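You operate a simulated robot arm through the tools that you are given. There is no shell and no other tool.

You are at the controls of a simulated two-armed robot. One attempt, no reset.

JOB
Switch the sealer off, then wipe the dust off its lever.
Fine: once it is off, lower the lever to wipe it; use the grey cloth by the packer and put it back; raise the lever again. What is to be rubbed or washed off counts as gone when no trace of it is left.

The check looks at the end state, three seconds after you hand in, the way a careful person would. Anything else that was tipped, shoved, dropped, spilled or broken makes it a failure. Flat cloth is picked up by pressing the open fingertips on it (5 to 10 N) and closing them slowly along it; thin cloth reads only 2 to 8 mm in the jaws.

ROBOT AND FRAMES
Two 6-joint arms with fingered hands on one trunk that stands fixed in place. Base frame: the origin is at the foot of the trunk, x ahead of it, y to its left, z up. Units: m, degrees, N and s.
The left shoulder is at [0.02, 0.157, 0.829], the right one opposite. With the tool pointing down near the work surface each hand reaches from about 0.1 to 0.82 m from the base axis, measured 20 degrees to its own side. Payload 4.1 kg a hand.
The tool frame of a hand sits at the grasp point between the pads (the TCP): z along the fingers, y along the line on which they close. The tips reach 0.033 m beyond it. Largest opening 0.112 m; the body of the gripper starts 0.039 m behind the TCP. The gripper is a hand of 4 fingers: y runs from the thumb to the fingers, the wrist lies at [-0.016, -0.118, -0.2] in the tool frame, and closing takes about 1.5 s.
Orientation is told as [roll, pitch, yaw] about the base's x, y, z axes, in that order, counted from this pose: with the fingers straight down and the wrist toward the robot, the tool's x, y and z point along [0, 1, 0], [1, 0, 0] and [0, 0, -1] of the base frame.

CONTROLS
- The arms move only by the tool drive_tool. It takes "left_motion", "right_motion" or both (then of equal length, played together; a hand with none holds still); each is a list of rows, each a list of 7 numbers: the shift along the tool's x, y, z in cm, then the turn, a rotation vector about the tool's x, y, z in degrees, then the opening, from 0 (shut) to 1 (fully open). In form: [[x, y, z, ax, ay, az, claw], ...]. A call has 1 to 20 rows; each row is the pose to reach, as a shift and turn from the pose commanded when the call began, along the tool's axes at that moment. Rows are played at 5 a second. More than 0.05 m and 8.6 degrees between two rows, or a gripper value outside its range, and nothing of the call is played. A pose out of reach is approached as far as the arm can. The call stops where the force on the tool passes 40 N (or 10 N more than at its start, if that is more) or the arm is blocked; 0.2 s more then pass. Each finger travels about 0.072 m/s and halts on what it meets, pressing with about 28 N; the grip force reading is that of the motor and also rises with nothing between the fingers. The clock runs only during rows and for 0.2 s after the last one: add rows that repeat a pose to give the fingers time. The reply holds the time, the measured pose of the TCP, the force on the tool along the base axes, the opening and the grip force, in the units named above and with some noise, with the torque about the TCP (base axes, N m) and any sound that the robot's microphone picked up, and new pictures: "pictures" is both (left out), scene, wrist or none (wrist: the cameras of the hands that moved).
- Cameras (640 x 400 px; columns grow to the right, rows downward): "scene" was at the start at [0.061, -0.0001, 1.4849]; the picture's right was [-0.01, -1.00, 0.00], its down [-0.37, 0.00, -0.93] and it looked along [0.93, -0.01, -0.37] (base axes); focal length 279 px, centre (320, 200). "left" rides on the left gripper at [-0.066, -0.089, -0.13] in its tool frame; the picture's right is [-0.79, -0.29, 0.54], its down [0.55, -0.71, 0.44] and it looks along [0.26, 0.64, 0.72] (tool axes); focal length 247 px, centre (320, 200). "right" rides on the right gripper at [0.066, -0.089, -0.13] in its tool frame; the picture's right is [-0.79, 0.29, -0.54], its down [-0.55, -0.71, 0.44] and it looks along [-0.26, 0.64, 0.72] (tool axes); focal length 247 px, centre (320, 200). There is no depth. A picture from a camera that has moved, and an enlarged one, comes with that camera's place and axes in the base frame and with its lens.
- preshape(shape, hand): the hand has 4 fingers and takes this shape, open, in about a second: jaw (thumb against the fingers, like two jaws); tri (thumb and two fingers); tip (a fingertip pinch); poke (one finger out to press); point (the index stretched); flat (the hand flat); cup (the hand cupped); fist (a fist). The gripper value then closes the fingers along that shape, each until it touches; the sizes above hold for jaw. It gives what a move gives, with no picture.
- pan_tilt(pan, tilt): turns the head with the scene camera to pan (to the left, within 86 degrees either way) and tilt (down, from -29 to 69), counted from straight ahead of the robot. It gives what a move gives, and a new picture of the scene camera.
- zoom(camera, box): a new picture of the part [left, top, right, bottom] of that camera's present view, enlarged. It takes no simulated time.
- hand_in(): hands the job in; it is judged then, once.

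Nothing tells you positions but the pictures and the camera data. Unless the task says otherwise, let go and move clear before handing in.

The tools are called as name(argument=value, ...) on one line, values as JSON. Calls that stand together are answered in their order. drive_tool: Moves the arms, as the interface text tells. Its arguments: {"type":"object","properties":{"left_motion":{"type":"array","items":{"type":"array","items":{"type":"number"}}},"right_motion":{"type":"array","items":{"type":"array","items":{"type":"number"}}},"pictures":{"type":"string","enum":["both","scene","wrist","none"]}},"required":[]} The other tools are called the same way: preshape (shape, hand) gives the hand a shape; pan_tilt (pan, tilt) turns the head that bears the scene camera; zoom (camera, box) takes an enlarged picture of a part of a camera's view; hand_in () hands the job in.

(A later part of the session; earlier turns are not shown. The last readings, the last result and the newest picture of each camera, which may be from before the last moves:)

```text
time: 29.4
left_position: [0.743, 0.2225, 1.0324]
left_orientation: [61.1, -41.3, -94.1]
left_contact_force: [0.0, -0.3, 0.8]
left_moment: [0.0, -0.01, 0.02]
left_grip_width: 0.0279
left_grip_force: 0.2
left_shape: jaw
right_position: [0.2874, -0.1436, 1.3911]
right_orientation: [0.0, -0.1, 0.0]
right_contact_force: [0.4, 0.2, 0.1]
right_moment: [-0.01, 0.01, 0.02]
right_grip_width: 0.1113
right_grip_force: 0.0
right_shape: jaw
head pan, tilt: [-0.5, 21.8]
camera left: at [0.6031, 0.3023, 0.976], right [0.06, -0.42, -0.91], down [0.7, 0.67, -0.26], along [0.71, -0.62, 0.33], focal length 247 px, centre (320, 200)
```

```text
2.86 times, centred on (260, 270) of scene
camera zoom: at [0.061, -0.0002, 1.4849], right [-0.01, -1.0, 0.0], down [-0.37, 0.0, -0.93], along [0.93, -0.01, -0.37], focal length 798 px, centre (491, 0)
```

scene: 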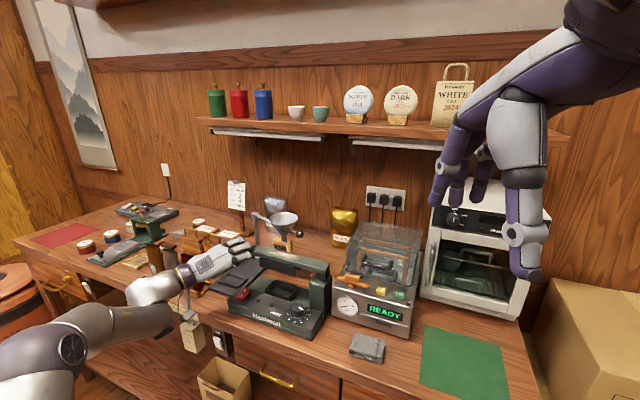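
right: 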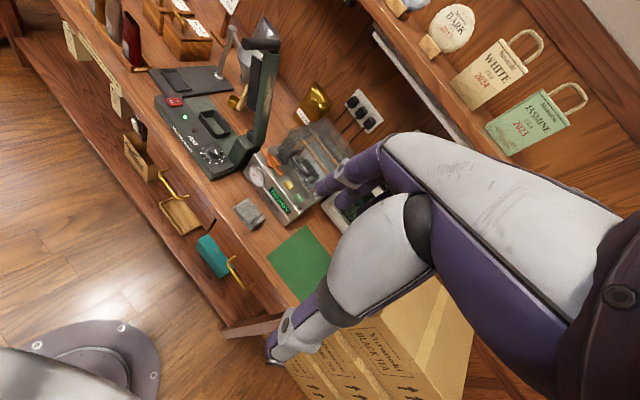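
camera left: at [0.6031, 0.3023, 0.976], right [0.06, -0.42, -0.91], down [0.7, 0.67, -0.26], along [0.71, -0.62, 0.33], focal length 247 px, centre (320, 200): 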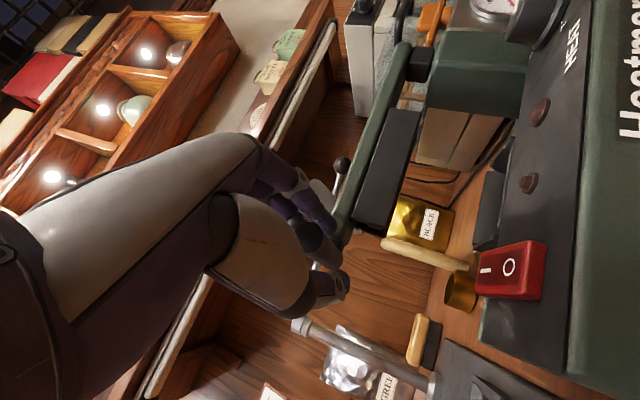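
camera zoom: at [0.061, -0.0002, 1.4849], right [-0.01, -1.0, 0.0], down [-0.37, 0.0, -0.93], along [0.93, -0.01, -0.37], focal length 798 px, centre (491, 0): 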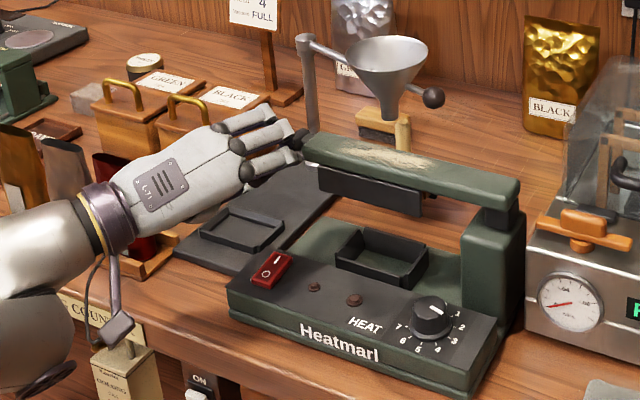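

drive_tool(left_motion=[[-0.33, -0.34, 0.18, 0, 0, 0, 0.25], [-0.65, -0.68, 0.37, 0, 0, 0, 0.25], [-1.0, -1.0, 0.55, 0, 0, 0, 0.25], [-1.34, -1.33, 0.74, 0, 0, 0, 0.25], [-1.7, -1.64, 0.92, 0, 0, 0, 0.25], [-2.04, -1.94, 1.1, 0, 0, 0, 0.25]], pictures="both")

zoom(camera="right", box=[120, 0, 300, 180])

zoom(camera="scene", box=[180, 200, 340, 340])

```text
time: 30.6
left_position: [0.7438, 0.2244, 1.0201]
left_orientation: [63.1, -41.4, -95.2]
left_contact_force: [-7.9, 0.7, 13.8]
left_moment: [-0.35, -0.46, -0.24]
left_grip_width: 0.0312
left_grip_force: 0.1
left_shape: jaw
right_position: [0.2863, -0.1442, 1.3913]
right_orientation: [0.0, 0.1, 0.1]
right_contact_force: [0.4, 0.3, 0.5]
right_moment: [-0.03, -0.03, -0.01]
right_grip_width: 0.112
right_grip_force: 0.0
right_shape: jaw
head pan, tilt: [-0.5, 21.8]
stopped in row 5 (left hand): the force on the tool passed its limit at 41 N (the readings are from after the stop); the commanded pose is now the measured one
camera left: at [0.6039, 0.3046, 0.9612], right [0.08, -0.42, -0.9], down [0.7, 0.67, -0.25], along [0.71, -0.61, 0.35], focal length 247 px, centre (320, 200)
```

scene: 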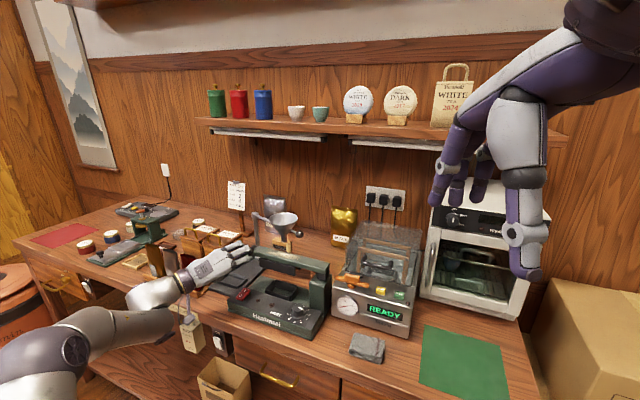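
left: 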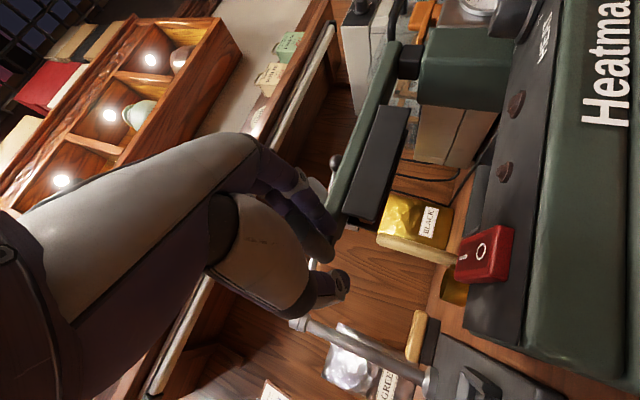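

```text
2.22 times, centred on (210, 90) of right
camera zoom: at [0.1967, -0.0767, 1.522], right [0.29, -0.79, 0.54], down [-0.71, -0.55, -0.44], along [0.64, -0.26, -0.72], focal length 549 px, centre (564, 444)
```

zoom: 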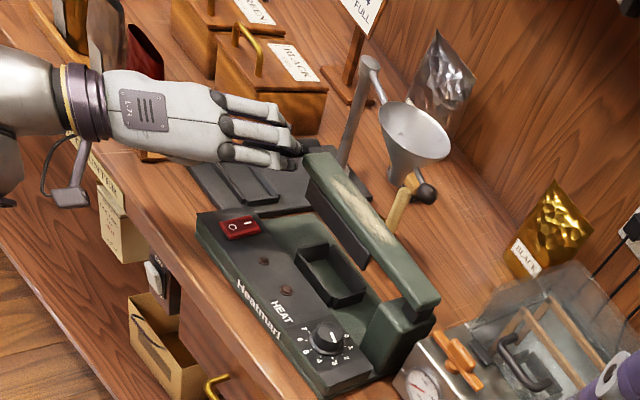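

```text
2.86 times, centred on (260, 270) of scene
camera zoom: at [0.0602, -0.0001, 1.485], right [-0.01, -1.0, 0.0], down [-0.37, 0.0, -0.93], along [0.93, -0.01, -0.37], focal length 798 px, centre (491, 0)
```

zoom: 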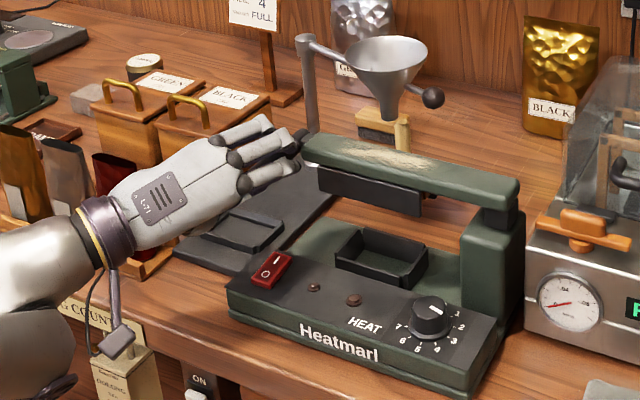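

The lever has reached its lower stop (horizontal, z about 1.02) and the base has not moved. I ease off a few millimetres, then open the hand gently to see whether the lever stays down by itself.

drive_tool(left_motion=[[0.1, 0.1, -0.05, 0, 0, 0, 0.28], [0.2, 0.2, -0.1, 0, 0, 0, 0.3], [0.2, 0.2, -0.1, 0, 0, 0, 0.35], [0.2, 0.2, -0.1, 0, 0, 0, 0.4], [0.2, 0.2, -0.1, 0, 0, 0, 0.5], [0.2, 0.2, -0.1, 0, 0, 0, 0.5], [0.2, 0.2, -0.1, 0, 0, 0, 0.5]], pictures="both")

zoom(camera="scene", box=[180, 200, 340, 340])

zoom(camera="left", box=[240, 20, 480, 330])

```text
time: 32.2
left_position: [0.7438, 0.2267, 1.0196]
left_orientation: [62.4, -41.4, -94.5]
left_contact_force: [-0.4, 2.8, 0.6]
left_moment: [-0.05, -0.02, 0.07]
left_grip_width: 0.0549
left_grip_force: 0.1
left_shape: jaw
right_position: [0.2874, -0.1441, 1.3912]
right_orientation: [-0.1, 0.0, 0.0]
right_contact_force: [0.5, -0.7, -0.5]
right_moment: [-0.01, 0.0, 0.02]
right_grip_width: 0.1118
right_grip_force: 0.1
right_shape: jaw
head pan, tilt: [-0.5, 21.8]
camera left: at [0.6037, 0.3054, 0.9613], right [0.08, -0.42, -0.9], down [0.7, 0.67, -0.25], along [0.71, -0.61, 0.35], focal length 247 px, centre (320, 200)
```

scene: 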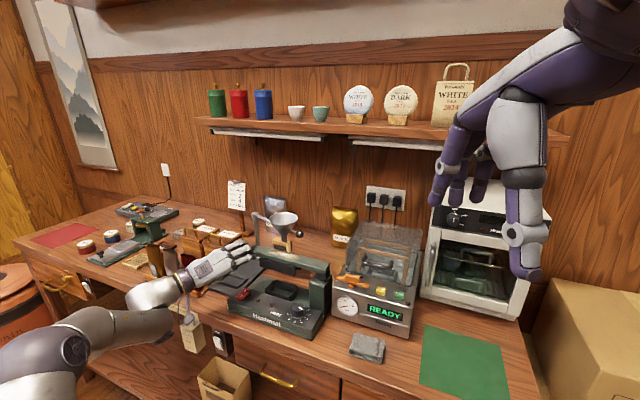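
left: 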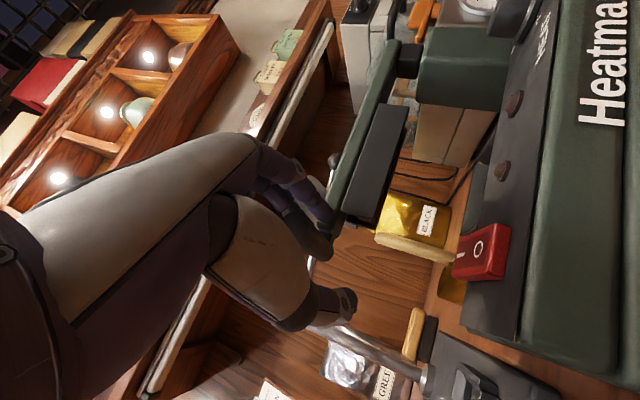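

```text
2.86 times, centred on (260, 270) of scene
camera zoom: at [0.061, 0.0, 1.4849], right [-0.01, -1.0, 0.0], down [-0.37, 0.0, -0.93], along [0.93, -0.01, -0.37], focal length 798 px, centre (491, 0)
```

zoom: 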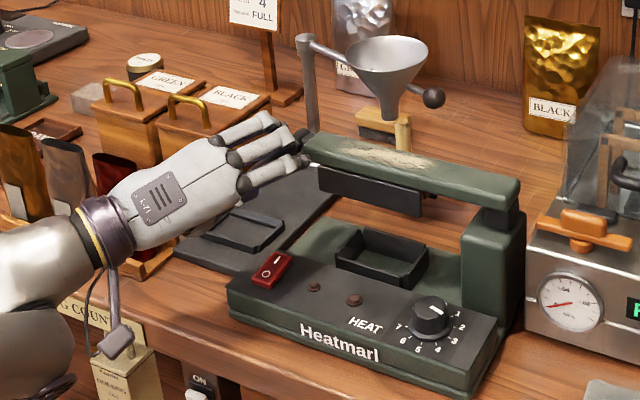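

```text
1.29 times, centred on (360, 175) of left
camera zoom: at [0.6037, 0.3054, 0.9613], right [0.08, -0.42, -0.9], down [0.7, 0.67, -0.25], along [0.71, -0.61, 0.35], focal length 319 px, centre (268, 232)
```

zoom: 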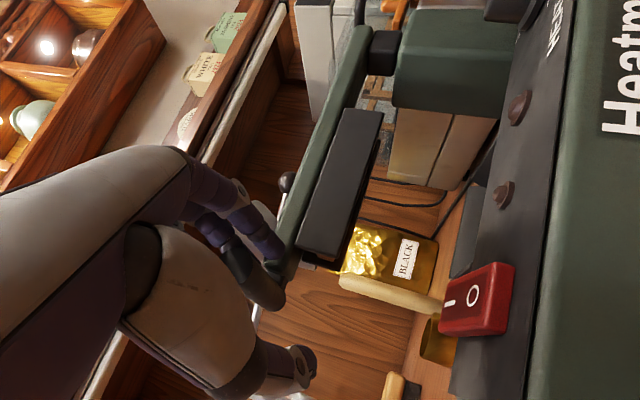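

The lever stays horizontal. I open fully and then back out horizontally along the bar.

drive_tool(left_motion=[[0, 0, 0, 0, 0, 0, 0.65], [0, 0, 0, 0, 0, 0, 0.8], [0, 0, 0, 0, 0, 0, 0.9], [0, 0, 0, 0, 0, 0, 1], [0, 0, 0, 0, 0, 0, 1]], pictures="both")

zoom(camera="scene", box=[200, 220, 300, 300])

zoom(camera="right", box=[140, 20, 240, 100])

```text
time: 33.4
left_position: [0.7421, 0.2252, 1.02]
left_orientation: [62.4, -41.4, -94.7]
left_contact_force: [-0.6, -0.3, -0.2]
left_moment: [-0.02, 0.01, -0.02]
left_grip_width: 0.1116
left_grip_force: 0.1
left_shape: jaw
right_position: [0.2871, -0.1433, 1.391]
right_orientation: [0.0, 0.0, 0.0]
right_contact_force: [-0.2, 0.6, 0.1]
right_moment: [-0.01, 0.0, 0.0]
right_grip_width: 0.1117
right_grip_force: 0.1
right_shape: jaw
head pan, tilt: [-0.5, 21.8]
camera left: at [0.6038, 0.3053, 0.9615], right [0.08, -0.42, -0.9], down [0.7, 0.67, -0.25], along [0.71, -0.61, 0.35], focal length 247 px, centre (320, 200)
```

scene: 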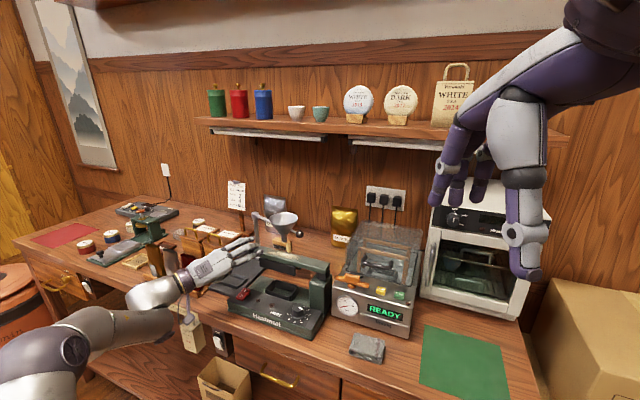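
left: 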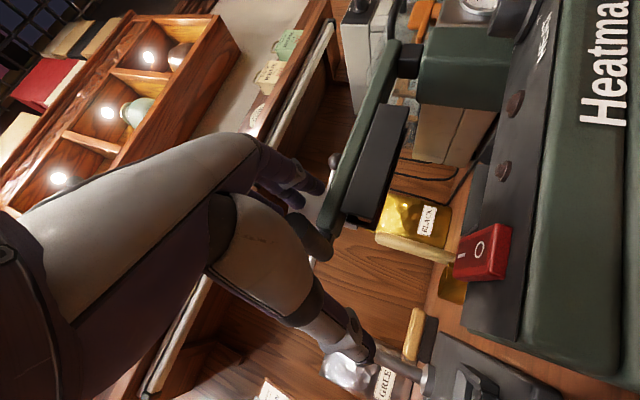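

```text
5.00 times, centred on (250, 260) of scene
camera zoom: at [0.061, -0.0001, 1.4849], right [-0.01, -1.0, 0.0], down [-0.37, 0.0, -0.93], along [0.93, -0.01, -0.37], focal length 1396 px, centre (670, -100)
```

zoom: 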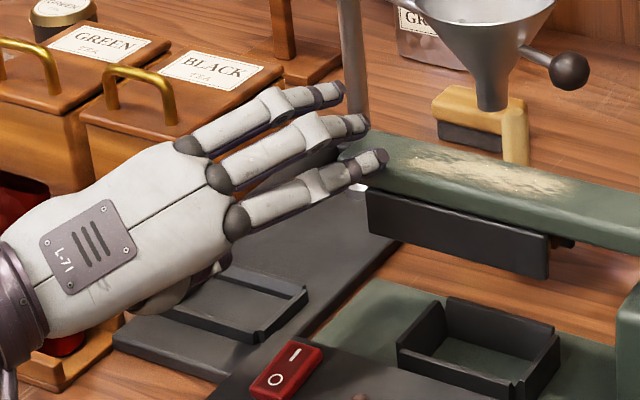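

```text
5.00 times, centred on (190, 60) of right
camera zoom: at [0.1977, -0.0767, 1.5218], right [0.29, -0.79, 0.54], down [-0.71, -0.55, -0.44], along [0.64, -0.26, -0.72], focal length 1235 px, centre (970, 900)
```

zoom: 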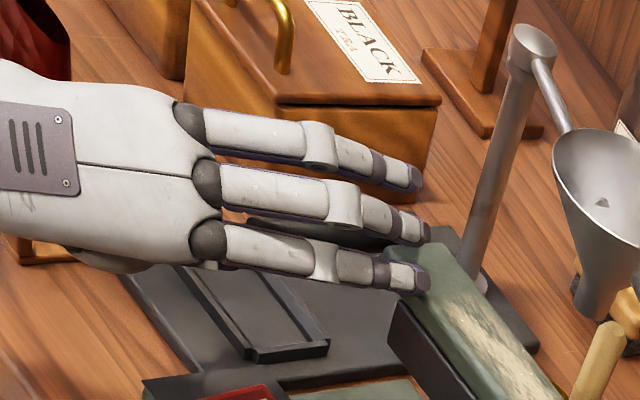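

drive_tool(left_motion=[[-0.4, -0.4, -1.5, 0, 0, 0, 1], [-0.9, -0.9, -3.2, 0, 0, 0, 1], [-1.4, -1.4, -5.2, 0, 0, 0, 1], [-2.0, -2.0, -7.5, 0, 0, 0, 1], [-2.56, -2.56, -9.3, 0, 0, 0, 1], [-2.56, -2.56, -9.3, 0, 0, 0, 1]], pictures="both")

zoom(camera="scene", box=[180, 200, 340, 340])

zoom(camera="right", box=[160, 20, 290, 150])

```text
time: 34.8
left_position: [0.6516, 0.2673, 1.0187]
left_orientation: [62.4, -41.3, -94.7]
left_contact_force: [-0.1, 0.5, 0.6]
left_moment: [-0.04, 0.03, -0.01]
left_grip_width: 0.1116
left_grip_force: 0.0
left_shape: jaw
right_position: [0.2869, -0.1438, 1.3908]
right_orientation: [-0.1, 0.1, 0.0]
right_contact_force: [0.2, 0.2, 0.3]
right_moment: [0.0, 0.01, 0.01]
right_grip_width: 0.1119
right_grip_force: 0.0
right_shape: jaw
head pan, tilt: [-0.5, 21.8]
camera left: at [0.5119, 0.3462, 0.9603], right [0.08, -0.42, -0.9], down [0.7, 0.67, -0.25], along [0.71, -0.61, 0.35], focal length 247 px, centre (320, 200)
```

scene: 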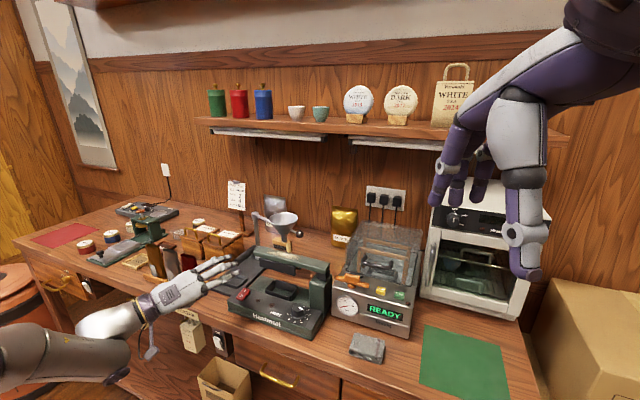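
left: 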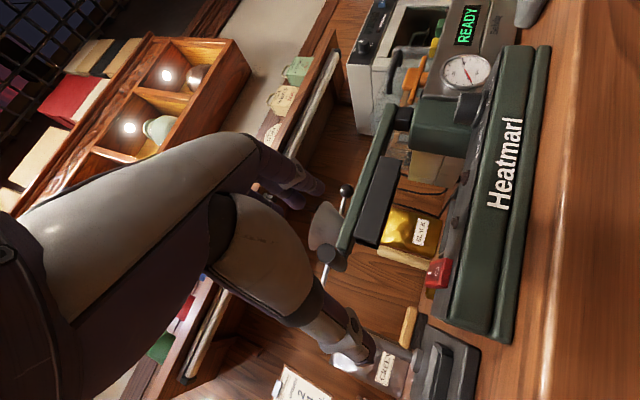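

```text
2.86 times, centred on (260, 270) of scene
camera zoom: at [0.0611, -0.0001, 1.4849], right [-0.01, -1.0, 0.0], down [-0.37, 0.0, -0.93], along [0.93, -0.01, -0.37], focal length 798 px, centre (491, 0)
```

zoom: 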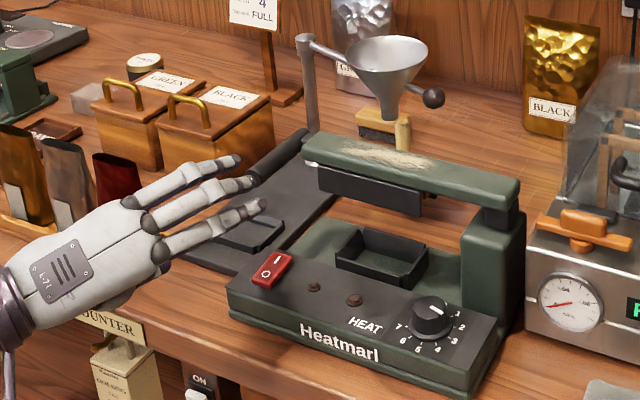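

```text
3.08 times, centred on (225, 85) of right
camera zoom: at [0.1977, -0.0767, 1.5218], right [0.29, -0.79, 0.54], down [-0.71, -0.55, -0.44], along [0.64, -0.26, -0.72], focal length 760 px, centre (612, 554)
```

zoom: 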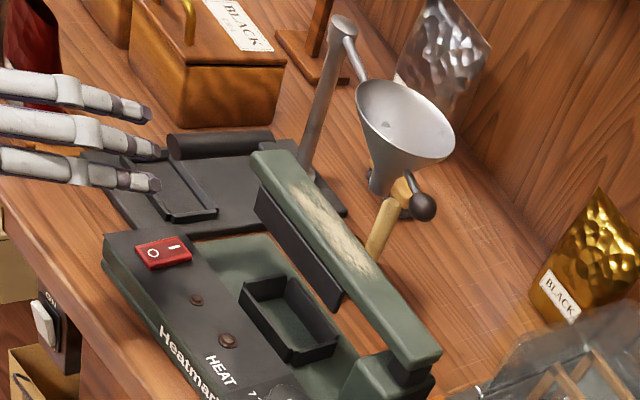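

The lever stays down on its own and the dust strip lies on top of it, about from [0.774, 0.153] to [0.742, 0.045], z about 1.035. I'll withdraw the left hand up and back to its default attitude, and inspect the cloth with both static cameras.

drive_tool(left_motion=[[0, 0, -4, 0, 0, 0, 1], [0.5, 0.5, -8, 0, 0, 0, 1], [1.5, 1.5, -12, 0, 0, 0, 1], [3, 3, -15, 0, 0, 0, 1], [5, 5, -18, 0, 0, 0, 1], [7, 7, -20, 0, 0, 0, 1], [7, 7, -20, 0, 0, 0, 1]], pictures="both")

zoom(camera="right", box=[220, 180, 290, 250])

zoom(camera="scene", box=[335, 320, 400, 375])

zoom(camera="right", box=[180, 20, 280, 160])

zoom(camera="scene", box=[230, 230, 340, 300])

```text
time: 36.4
left_position: [0.5118, 0.3255, 1.1818]
left_orientation: [62.4, -41.5, -94.7]
left_contact_force: [0.6, -0.8, -0.2]
left_moment: [0.02, 0.02, -0.03]
left_grip_width: 0.1116
left_grip_force: 0.1
left_shape: jaw
right_position: [0.2887, -0.1432, 1.391]
right_orientation: [0.0, 0.0, 0.0]
right_contact_force: [0.1, -0.6, -0.3]
right_moment: [0.0, 0.07, -0.01]
right_grip_width: 0.1115
right_grip_force: 0.0
right_shape: jaw
head pan, tilt: [-0.5, 21.8]
camera left: at [0.3727, 0.4039, 1.1236], right [0.08, -0.42, -0.9], down [0.7, 0.67, -0.25], along [0.71, -0.61, 0.35], focal length 247 px, centre (320, 200)
```

scene: 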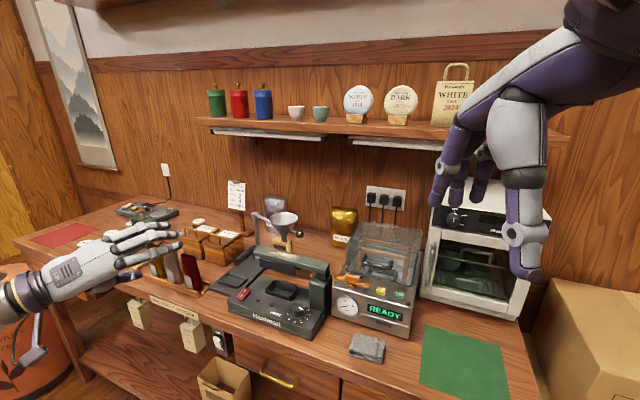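
left: 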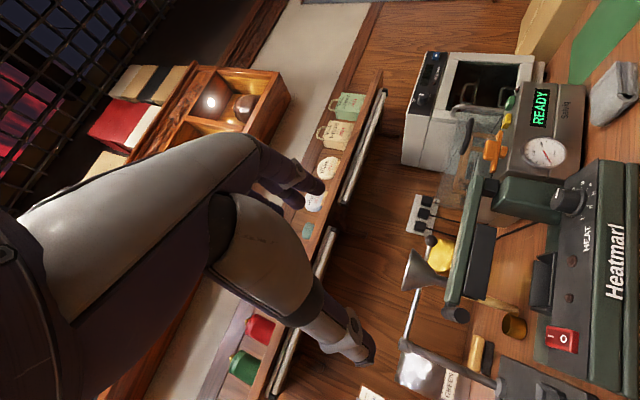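

```text
5.71 times, centred on (255, 215) of right
camera zoom: at [0.1977, -0.0766, 1.5218], right [0.29, -0.79, 0.54], down [-0.71, -0.55, -0.44], along [0.64, -0.26, -0.72], focal length 1411 px, centre (691, 114)
```

zoom: 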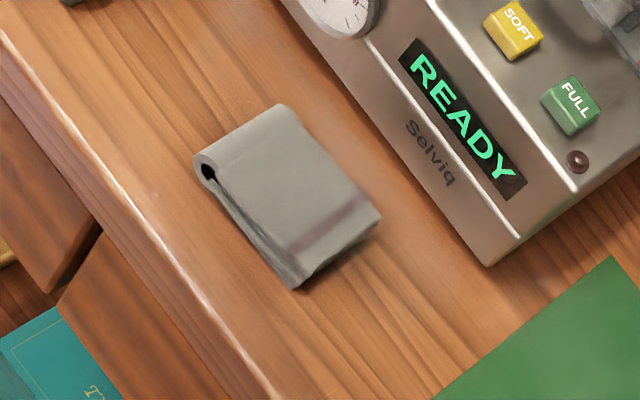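

```text
7.27 times, centred on (368, 348) of scene
camera zoom: at [0.0611, -0.0001, 1.4849], right [-0.01, -1.0, 0.0], down [-0.37, 0.0, -0.93], along [0.93, -0.01, -0.37], focal length 2030 px, centre (-26, -873)
```

zoom: 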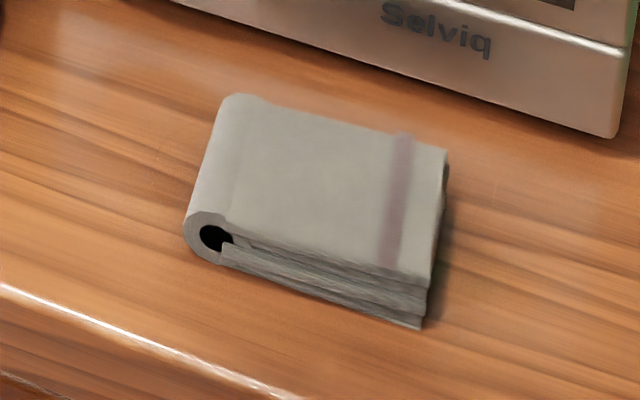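

```text
2.86 times, centred on (230, 90) of right
camera zoom: at [0.1977, -0.0766, 1.5218], right [0.29, -0.79, 0.54], down [-0.71, -0.55, -0.44], along [0.64, -0.26, -0.72], focal length 706 px, centre (577, 514)
```

zoom: 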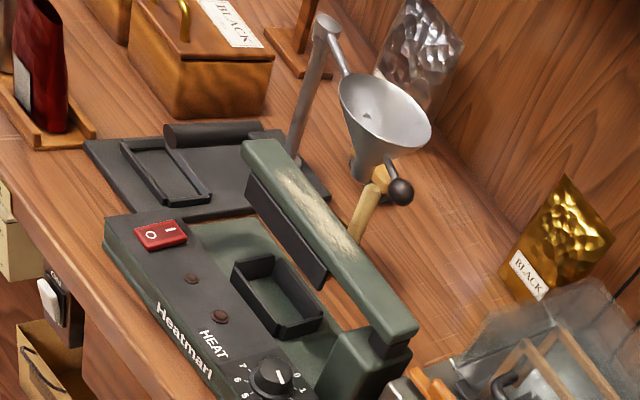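

```text
5.71 times, centred on (285, 265) of scene
camera zoom: at [0.0611, -0.0001, 1.4849], right [-0.01, -1.0, 0.0], down [-0.37, 0.0, -0.93], along [0.93, -0.01, -0.37], focal length 1595 px, centre (520, -171)
```

zoom: 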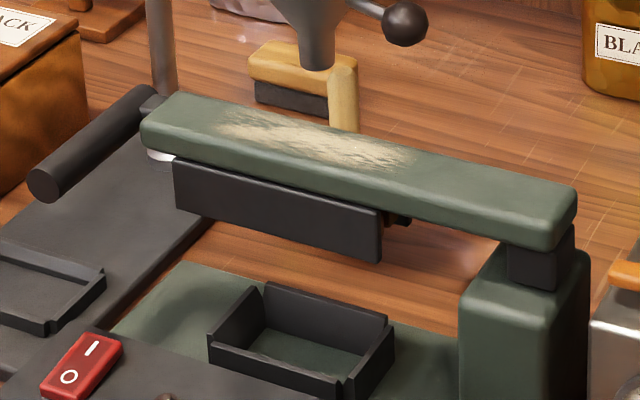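

The geometry is clear: cloth is a folded pad about 6.8 × 4.8 × 1.6 cm, centred near [0.542, -0.12], top z about 0.925. I'll turn the left hand back to fingers-down, aligned with the bench (yaw -24°), to use it for cloth and wiping.

drive_tool(left_motion=[[-0.1, 0.8, 0.2, 6.6, -2.7, -3.9, 1], [-0.2, 1.6, 0.4, 13.2, -5.5, -7.8, 1], [-0.4, 2.4, 0.7, 19.7, -8.2, -11.7, 1], [-0.5, 3.2, 0.9, 26.3, -11.0, -15.6, 1], [-0.6, 4.0, 1.1, 32.9, -13.7, -19.5, 1], [-0.7, 4.9, 1.3, 39.5, -16.4, -23.5, 1], [-0.8, 5.7, 1.5, 46.1, -19.2, -27.4, 1], [-1.0, 6.5, 1.8, 52.6, -21.9, -31.3, 1], [-1.1, 7.3, 2.0, 59.2, -24.7, -35.2, 1], [-1.2, 8.1, 2.2, 65.8, -27.4, -39.1, 1], [-1.2, 8.1, 2.2, 65.8, -27.4, -39.1, 1]], pictures="both")

```text
time: 38.8
left_position: [0.498, 0.3036, 1.1726]
left_orientation: [-1.3, -7.2, -27.2]
left_contact_force: [-0.4, -0.8, 0.2]
left_moment: [0.0, 0.04, -0.01]
left_grip_width: 0.1119
left_grip_force: 0.1
left_shape: jaw
left hand out of reach, approached as far as the arm can: row 9, 10, 11
right_position: [0.2876, -0.1436, 1.3905]
right_orientation: [0.1, 0.0, 0.1]
right_contact_force: [0.0, 0.4, 1.4]
right_moment: [0.02, 0.02, 0.01]
right_grip_width: 0.1113
right_grip_force: 0.1
right_shape: jaw
head pan, tilt: [-0.5, 21.8]
camera left: at [0.3778, 0.2939, 1.2923], right [-0.56, -0.61, -0.55], down [-0.33, 0.78, -0.53], along [0.76, -0.12, -0.64], focal length 247 px, centre (320, 200)
```

scene: 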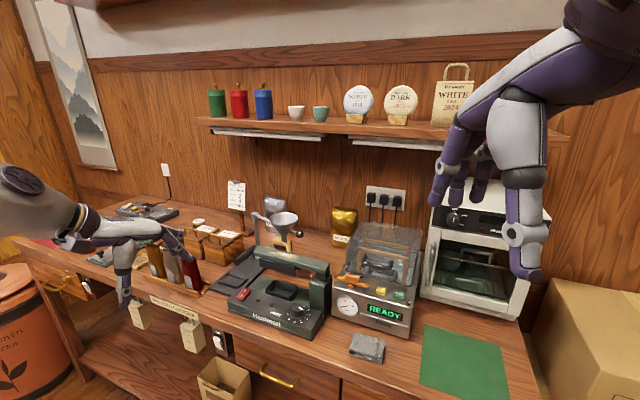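
left: 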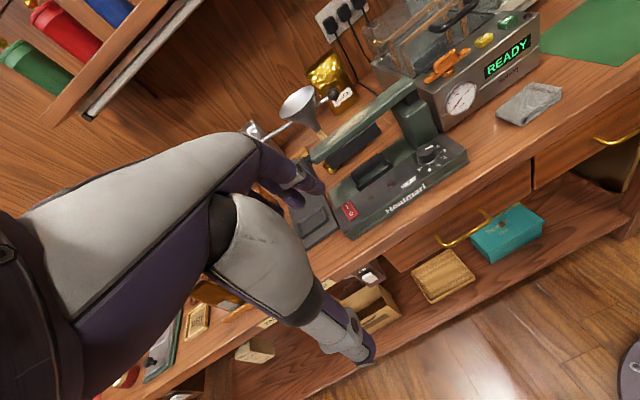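

The arm hit a joint limit just short of that yaw here. I'll go to the plain default attitude at a spot that worked before, and see if the arm gets there.

drive_tool(left_motion=[[-0.6, 2.0, 0.1, 1.7, 0.7, -6.8, 1], [-1.2, 4.1, 0.2, 3.3, 1.5, -13.6, 1], [-1.9, 6.2, 0.3, 5.0, 2.2, -20.4, 1], [-2.5, 8.3, 0.4, 6.7, 3.0, -27.2, 1], [-2.5, 8.3, 0.4, 6.7, 3.0, -27.2, 1]], pictures="scene")

```text
time: 40.0
left_position: [0.5347, 0.2842, 1.1327]
left_orientation: [-15.7, -7.7, -2.8]
left_contact_force: [-0.3, -0.1, -0.1]
left_moment: [-0.04, -0.03, 0.02]
left_grip_width: 0.112
left_grip_force: 0.0
left_shape: jaw
left hand out of reach, approached as far as the arm can: row 1, 2, 3, 4, 5
right_position: [0.2872, -0.1438, 1.3913]
right_orientation: [-0.1, 0.1, 0.0]
right_contact_force: [0.1, 0.5, -0.7]
right_moment: [-0.01, -0.03, 0.0]
right_grip_width: 0.1116
right_grip_force: 0.0
right_shape: jaw
head pan, tilt: [-0.5, 21.8]
```

scene: 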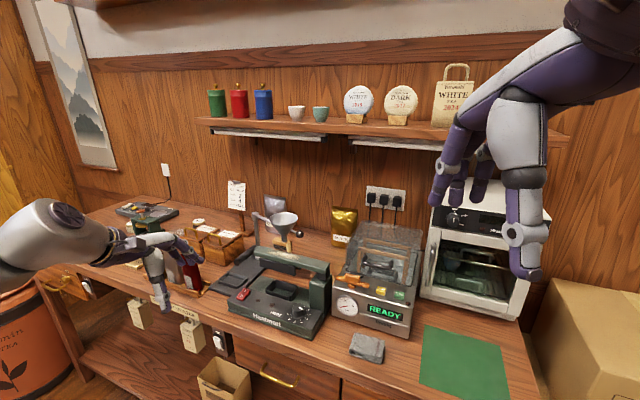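

The left arm has settled into another elbow/wrist branch (good for the lever grip, not for fingers-down). So I'll keep the left hand for the lever and use the right hand for the cloth. First I bring the left hand back to the lever-grip attitude, out of the way.

drive_tool(left_motion=[[1.1, -0.5, 0.4, -6.7, 1.0, 5.0, 1], [2.2, -1.0, 0.9, -13.4, 1.9, 9.9, 1], [3.3, -1.5, 1.3, -20.2, 2.9, 14.9, 1], [4.4, -2.1, 1.7, -26.9, 3.8, 19.9, 1], [5.5, -2.6, 2.1, -33.6, 4.8, 24.8, 1], [6.6, -3.1, 2.6, -40.3, 5.8, 29.8, 1], [7.7, -3.6, 3.0, -47.0, 6.7, 34.8, 1], [8.8, -4.1, 3.4, -53.7, 7.7, 39.7, 1], [9.9, -4.6, 3.8, -60.5, 8.6, 44.7, 1], [11.0, -5.1, 4.3, -67.2, 9.6, 49.7, 1], [12.1, -5.7, 4.7, -73.9, 10.5, 54.6, 1], [13.2, -6.2, 5.1, -80.6, 11.5, 59.6, 1], [13.2, -6.2, 5.1, -80.6, 11.5, 59.6, 1]], pictures="scene")

```text
time: 42.8
left_position: [0.4883, 0.4042, 1.0406]
left_orientation: [92.2, -56.2, -124.2]
left_contact_force: [0.2, -0.4, 0.4]
left_moment: [0.03, -0.02, 0.0]
left_grip_width: 0.112
left_grip_force: 0.2
left_shape: jaw
right_position: [0.2874, -0.1436, 1.3907]
right_orientation: [0.0, 0.1, 0.1]
right_contact_force: [0.7, 0.8, 0.0]
right_moment: [0.03, 0.01, 0.0]
right_grip_width: 0.1116
right_grip_force: 0.1
right_shape: jaw
head pan, tilt: [-0.5, 21.8]
```

scene: 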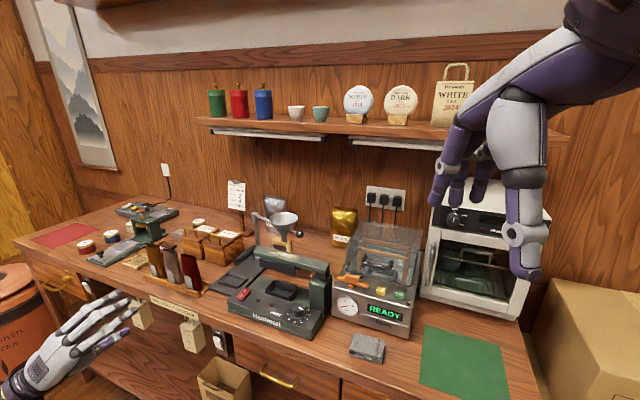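

The left hand is parked in front of the counter, clear of everything. Now for the right hand: I check how the narrower "tip" and "tri" shapes open, since the funnel is close behind the lever and slim fingers would help.

preshape(shape="tri", hand="right")

zoom(camera="scene", box=[400, 100, 600, 300])

preshape(shape="tip", hand="right")

zoom(camera="scene", box=[400, 100, 600, 300])

zoom(camera="right", box=[220, 120, 420, 380])

```text
time: 43.7
left_position: [0.4889, 0.4031, 1.0408]
left_orientation: [91.9, -56.3, -124.1]
left_contact_force: [-0.2, 0.7, -0.2]
left_moment: [-0.02, -0.03, -0.02]
left_grip_width: 0.1119
left_grip_force: 0.1
left_shape: jaw
right_position: [0.2879, -0.1437, 1.3911]
right_orientation: [0.1, 0.1, 0.0]
right_contact_force: [0.3, 0.2, -0.9]
right_moment: [0.03, -0.01, 0.02]
right_grip_width: 0.1116
right_grip_force: 0.0
right_shape: tri
head pan, tilt: [-0.5, 21.8]
```

```text
2.00 times, centred on (500, 200) of scene
camera zoom: at [0.061, -0.0001, 1.4849], right [-0.01, -1.0, 0.0], down [-0.37, 0.0, -0.93], along [0.93, -0.01, -0.37], focal length 558 px, centre (-40, 200)
```

zoom: 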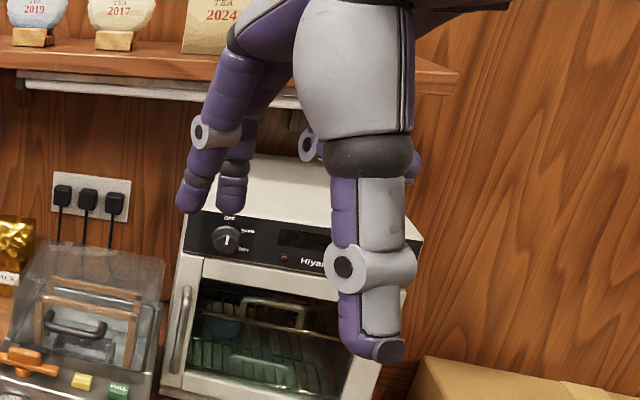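

```text
time: 44.6
left_position: [0.4882, 0.403, 1.0404]
left_orientation: [92.1, -56.2, -124.0]
left_contact_force: [0.0, 0.7, -0.1]
left_moment: [0.02, 0.01, 0.03]
left_grip_width: 0.1122
left_grip_force: 0.0
left_shape: jaw
right_position: [0.2881, -0.1431, 1.39]
right_orientation: [-0.1, 0.0, 0.0]
right_contact_force: [-0.3, -0.2, -0.3]
right_moment: [0.06, -0.03, 0.02]
right_grip_width: 0.1117
right_grip_force: 0.0
right_shape: tip
head pan, tilt: [-0.5, 21.8]
```

```text
2.00 times, centred on (500, 200) of scene
camera zoom: at [0.061, -0.0001, 1.4849], right [-0.01, -1.0, 0.0], down [-0.37, 0.0, -0.93], along [0.93, -0.01, -0.37], focal length 558 px, centre (-40, 200)
```

zoom: 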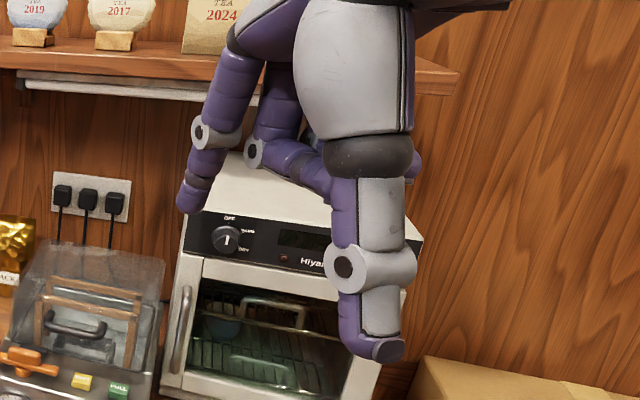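

```text
1.54 times, centred on (320, 250) of right
camera zoom: at [0.1977, -0.0767, 1.5218], right [0.29, -0.79, 0.54], down [-0.71, -0.55, -0.44], along [0.64, -0.26, -0.72], focal length 380 px, centre (320, 123)
```

zoom: 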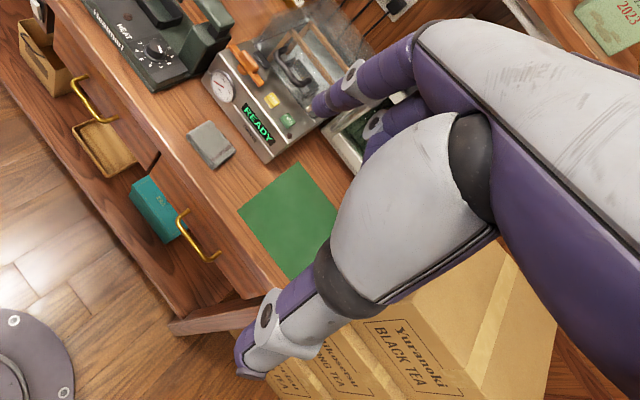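

Tip shape keeps just the index and thumb working, which is slimmer. I'll test the right arm's reach by hovering high over the lever with a slight tilt and bench-aligned yaw.

drive_tool(right_motion=[[1.8, 3.9, 1.1, -1.0, -0.2, 1.7, 0.5], [3.6, 7.8, 2.3, -2.1, -0.4, 3.4, 0.5], [5.4, 11.7, 3.4, -3.2, -0.7, 5.1, 0.5], [7.2, 15.6, 4.5, -4.2, -0.9, 6.8, 0.5], [9.0, 19.5, 5.7, -5.3, -1.1, 8.5, 0.5], [10.8, 23.4, 6.8, -6.3, -1.3, 10.2, 0.5], [12.6, 27.3, 7.9, -7.4, -1.5, 11.9, 0.5], [14.35, 31.25, 9.1, -8.5, -1.8, 13.7, 0.5], [16.5, 33.9, 11.2, -9.5, -2.0, 15.4, 0.5], [18.7, 36.6, 13.4, -10.6, -2.2, 17.1, 0.5], [20.9, 39.3, 15.6, -11.6, -2.4, 18.8, 0.5], [23.0, 41.9, 17.8, -12.7, -2.7, 20.5, 0.5], [25.2, 44.6, 19.9, -13.7, -2.9, 22.2, 0.5], [27.35, 47.25, 22.1, -14.8, -3.1, 23.9, 0.5], [27.35, 47.25, 22.1, -14.8, -3.1, 23.9, 0.5]], pictures="both")

```text
time: 47.8
left_position: [0.4876, 0.4032, 1.0407]
left_orientation: [92.0, -56.4, -124.0]
left_contact_force: [0.0, 0.1, 0.5]
left_moment: [-0.02, 0.03, 0.04]
left_grip_width: 0.112
left_grip_force: 0.0
left_shape: jaw
right_position: [0.6636, 0.0895, 1.1143]
right_orientation: [0.2, -15.1, -24.2]
right_contact_force: [-0.6, -0.1, 0.2]
right_moment: [0.04, -0.02, 0.04]
right_grip_width: 0.0562
right_grip_force: 0.1
right_shape: tip
right hand out of reach, approached as far as the arm can: row 7, 8, 9, 10, 11, 12, 13, 14, 15
head pan, tilt: [-0.5, 21.8]
camera right: at [0.58, 0.1992, 1.2176], right [-0.2, -0.78, 0.59], down [-0.75, -0.27, -0.61], along [0.63, -0.56, -0.53], focal length 247 px, centre (320, 200)
```

scene: 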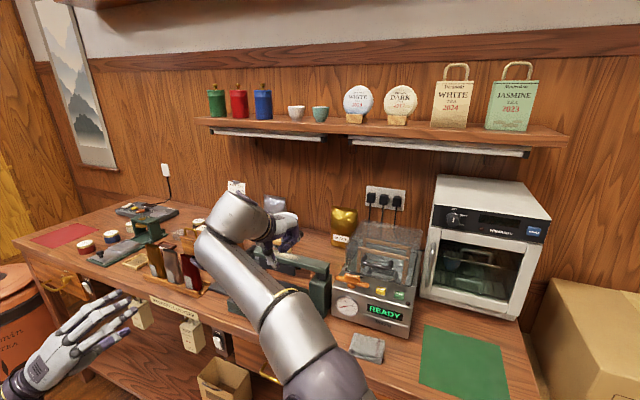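
right: 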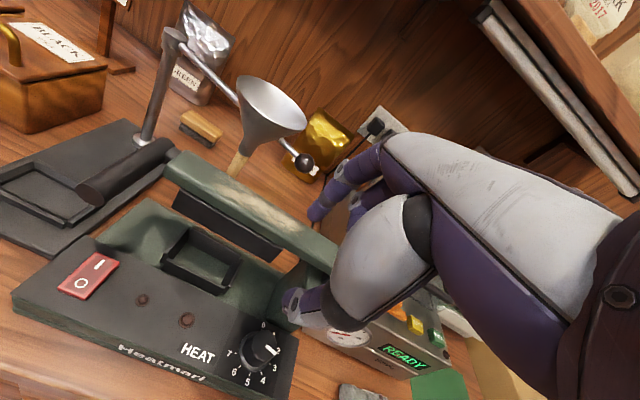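

The right arm reaches to about [0.66, 0.09] in this attitude; with more tilt and yaw toward the left it will reach the dust. Next I take the right hand back over to hover above the cloth.

drive_tool(right_motion=[[-3.3, -1.6, -1.4, 0, 0, 0, 0.7], [-6.6, -3.2, -2.7, 0, 0, 0, 0.7], [-9.9, -4.9, -4.1, 0, 0, 0, 0.7], [-13.2, -6.5, -5.4, 0, 0, 0, 0.7], [-16.0, -6.4, -2.0, 0, 0, 0, 0.7], [-18.7, -6.2, 1.4, 0, 0, 0, 0.7], [-21.4, -6.1, 4.8, 0, 0, 0, 0.7], [-24.1, -6.0, 8.2, 0, 0, 0, 0.7], [-24.1, -6.0, 8.2, 0, 0, 0, 0.7]], pictures="both")

zoom(camera="right", box=[180, 150, 460, 400])

zoom(camera="scene", box=[310, 260, 440, 390])

```text
time: 49.8
left_position: [0.4885, 0.4038, 1.04]
left_orientation: [92.0, -56.4, -124.1]
left_contact_force: [0.5, 0.7, 0.5]
left_moment: [-0.02, 0.01, -0.01]
left_grip_width: 0.1119
left_grip_force: 0.1
left_shape: jaw
right_position: [0.5319, -0.1156, 1.0176]
right_orientation: [0.1, -15.0, -24.0]
right_contact_force: [0.7, 0.1, 0.7]
right_moment: [-0.04, 0.0, 0.05]
right_grip_width: 0.0781
right_grip_force: 0.0
right_shape: tip
head pan, tilt: [-0.5, 21.8]
camera right: at [0.449, -0.0058, 1.1218], right [-0.2, -0.78, 0.59], down [-0.75, -0.27, -0.61], along [0.63, -0.56, -0.53], focal length 247 px, centre (320, 200)
```

scene: 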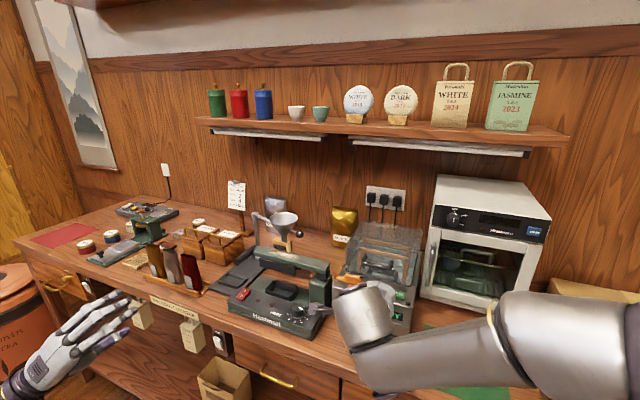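
right: 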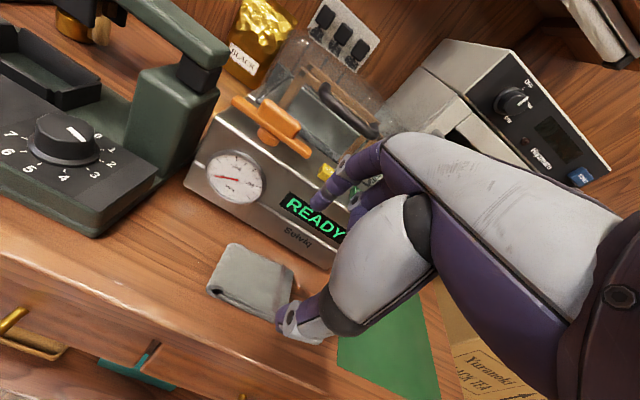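

```text
1.60 times, centred on (320, 275) of right
camera zoom: at [0.449, -0.0058, 1.1218], right [-0.2, -0.78, 0.59], down [-0.75, -0.27, -0.61], along [0.63, -0.56, -0.53], focal length 395 px, centre (320, 80)
```

zoom: 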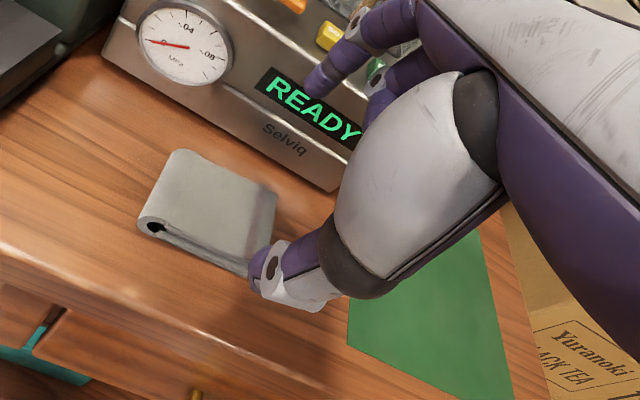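

```text
3.08 times, centred on (375, 325) of scene
camera zoom: at [0.061, -0.0001, 1.4849], right [-0.01, -1.0, 0.0], down [-0.37, 0.0, -0.93], along [0.93, -0.01, -0.37], focal length 859 px, centre (151, -185)
```

zoom: 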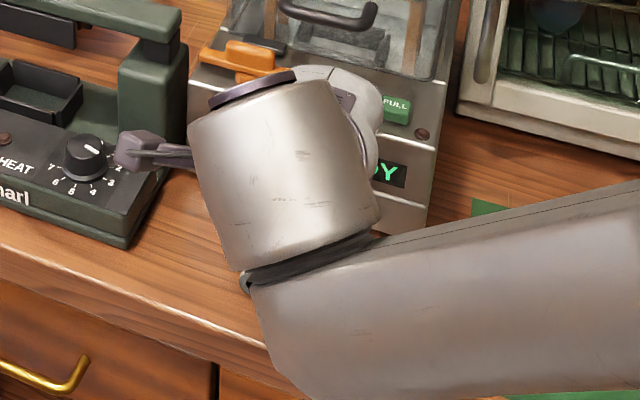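

From the closer view the cloth is a bit lower and farther than I first took it: centre about [0.565, -0.1225], top about z 0.888, roughly 7.8 × 6.2 cm. I lower the hand to a few cm above it and look again.

drive_tool(right_motion=[[0.2, 0.2, 2.2, 0, 0, 0, 0.75], [0.45, 0.4, 4.4, 0, 0, 0, 0.75], [0.67, 0.64, 6.0, 0, 0, 0, 0.75], [0.67, 0.64, 6.0, 0, 0, 0, 0.75]], pictures="wrist")

zoom(camera="right", box=[180, 150, 420, 380])

pan_tilt(pan=-10, tilt=40)

```text
time: 50.8
left_position: [0.4879, 0.4033, 1.0418]
left_orientation: [92.0, -56.3, -124.1]
left_contact_force: [-0.1, -0.8, -0.2]
left_moment: [-0.01, -0.01, 0.02]
left_grip_width: 0.1122
left_grip_force: 0.0
left_shape: jaw
right_position: [0.5539, -0.118, 0.961]
right_orientation: [0.1, -15.0, -24.1]
right_contact_force: [0.0, -0.2, 0.3]
right_moment: [0.01, 0.01, -0.02]
right_grip_width: 0.0837
right_grip_force: 0.1
right_shape: tip
head pan, tilt: [-0.5, 21.8]
camera right: at [0.4704, -0.0081, 1.0636], right [-0.2, -0.78, 0.59], down [-0.75, -0.27, -0.61], along [0.63, -0.56, -0.53], focal length 247 px, centre (320, 200)
```

right: 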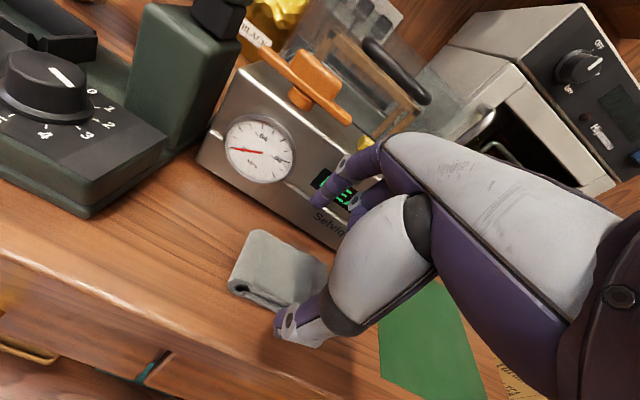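

```text
1.74 times, centred on (300, 265) of right
camera zoom: at [0.4704, -0.0081, 1.0636], right [-0.2, -0.78, 0.59], down [-0.75, -0.27, -0.61], along [0.63, -0.56, -0.53], focal length 430 px, centre (355, 87)
```

zoom: 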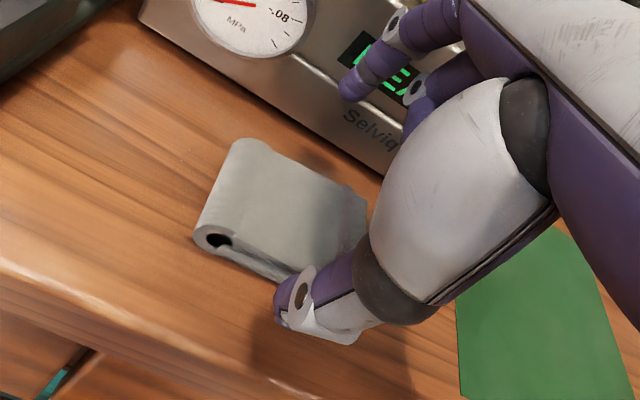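

```text
time: 51.6
left_position: [0.4886, 0.403, 1.0417]
left_orientation: [92.0, -56.3, -124.0]
left_contact_force: [0.0, -0.1, 0.7]
left_moment: [-0.02, -0.05, -0.01]
left_grip_width: 0.1121
left_grip_force: 0.0
left_shape: jaw
right_position: [0.5542, -0.118, 0.9606]
right_orientation: [0.1, -14.9, -24.1]
right_contact_force: [-0.4, -0.3, 0.2]
right_moment: [0.0, 0.01, -0.02]
right_grip_width: 0.0837
right_grip_force: 0.0
right_shape: tip
head pan, tilt: [-10.0, 40.0]
```

scene: 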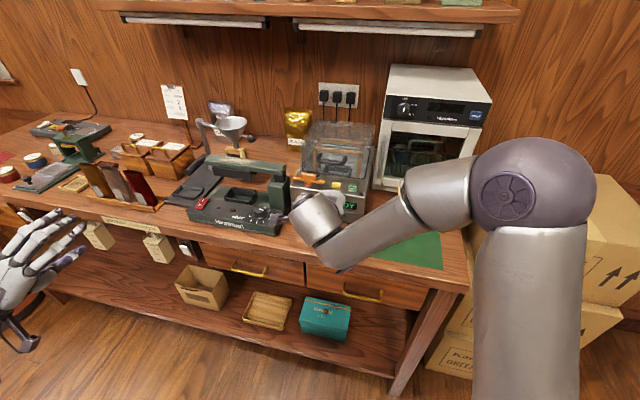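

The pad will come between thumb and index after about 5 cm more descent; I nudge ~6 mm sideways and go down 3.5 cm, then look.

drive_tool(right_motion=[[0.3, 0.1, 0.8, 0, 0, 0, 0.75], [0.6, 0.2, 1.6, 0, 0, 0, 0.75], [0.6, 0.2, 2.4, 0, 0, 0, 0.75], [0.6, 0.2, 3.2, 0, 0, 0, 0.75], [0.6, 0.2, 3.2, 0, 0, 0, 0.75]], pictures="wrist")

zoom(camera="right", box=[180, 150, 420, 380])

```text
time: 52.8
left_position: [0.4874, 0.4031, 1.04]
left_orientation: [92.0, -56.3, -124.2]
left_contact_force: [-0.5, -0.5, 0.4]
left_moment: [-0.05, 0.0, 0.04]
left_grip_width: 0.1121
left_grip_force: 0.2
left_shape: jaw
right_position: [0.5669, -0.1177, 0.9316]
right_orientation: [0.0, -15.0, -24.1]
right_contact_force: [-0.8, 0.4, 0.5]
right_moment: [0.0, -0.03, -0.01]
right_grip_width: 0.0836
right_grip_force: 0.1
right_shape: tip
head pan, tilt: [-10.0, 40.0]
camera right: at [0.4827, -0.0064, 1.0335], right [-0.2, -0.78, 0.59], down [-0.75, -0.27, -0.6], along [0.63, -0.56, -0.53], focal length 247 px, centre (320, 200)
```

right: 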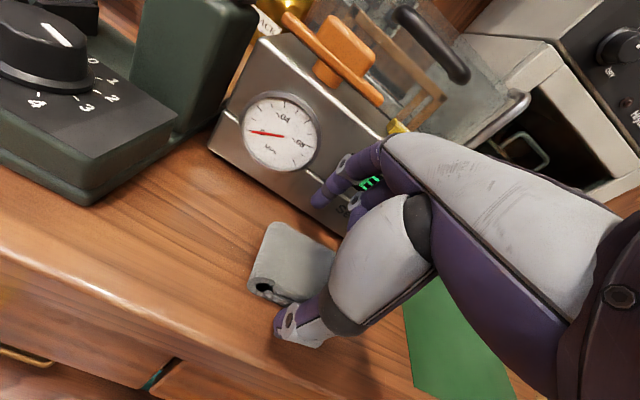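

```text
1.74 times, centred on (300, 265) of right
camera zoom: at [0.4827, -0.0064, 1.0335], right [-0.2, -0.78, 0.59], down [-0.75, -0.27, -0.6], along [0.63, -0.56, -0.53], focal length 430 px, centre (355, 87)
```

zoom: 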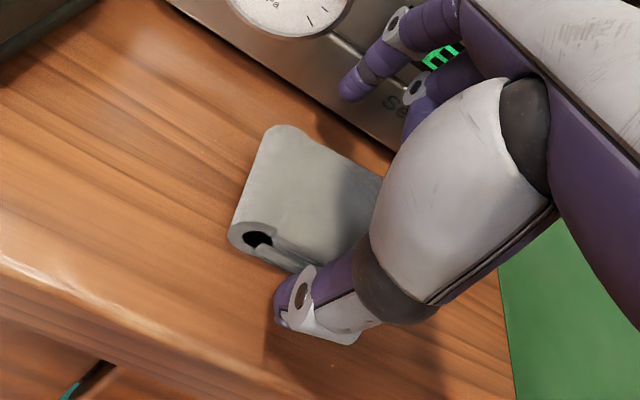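

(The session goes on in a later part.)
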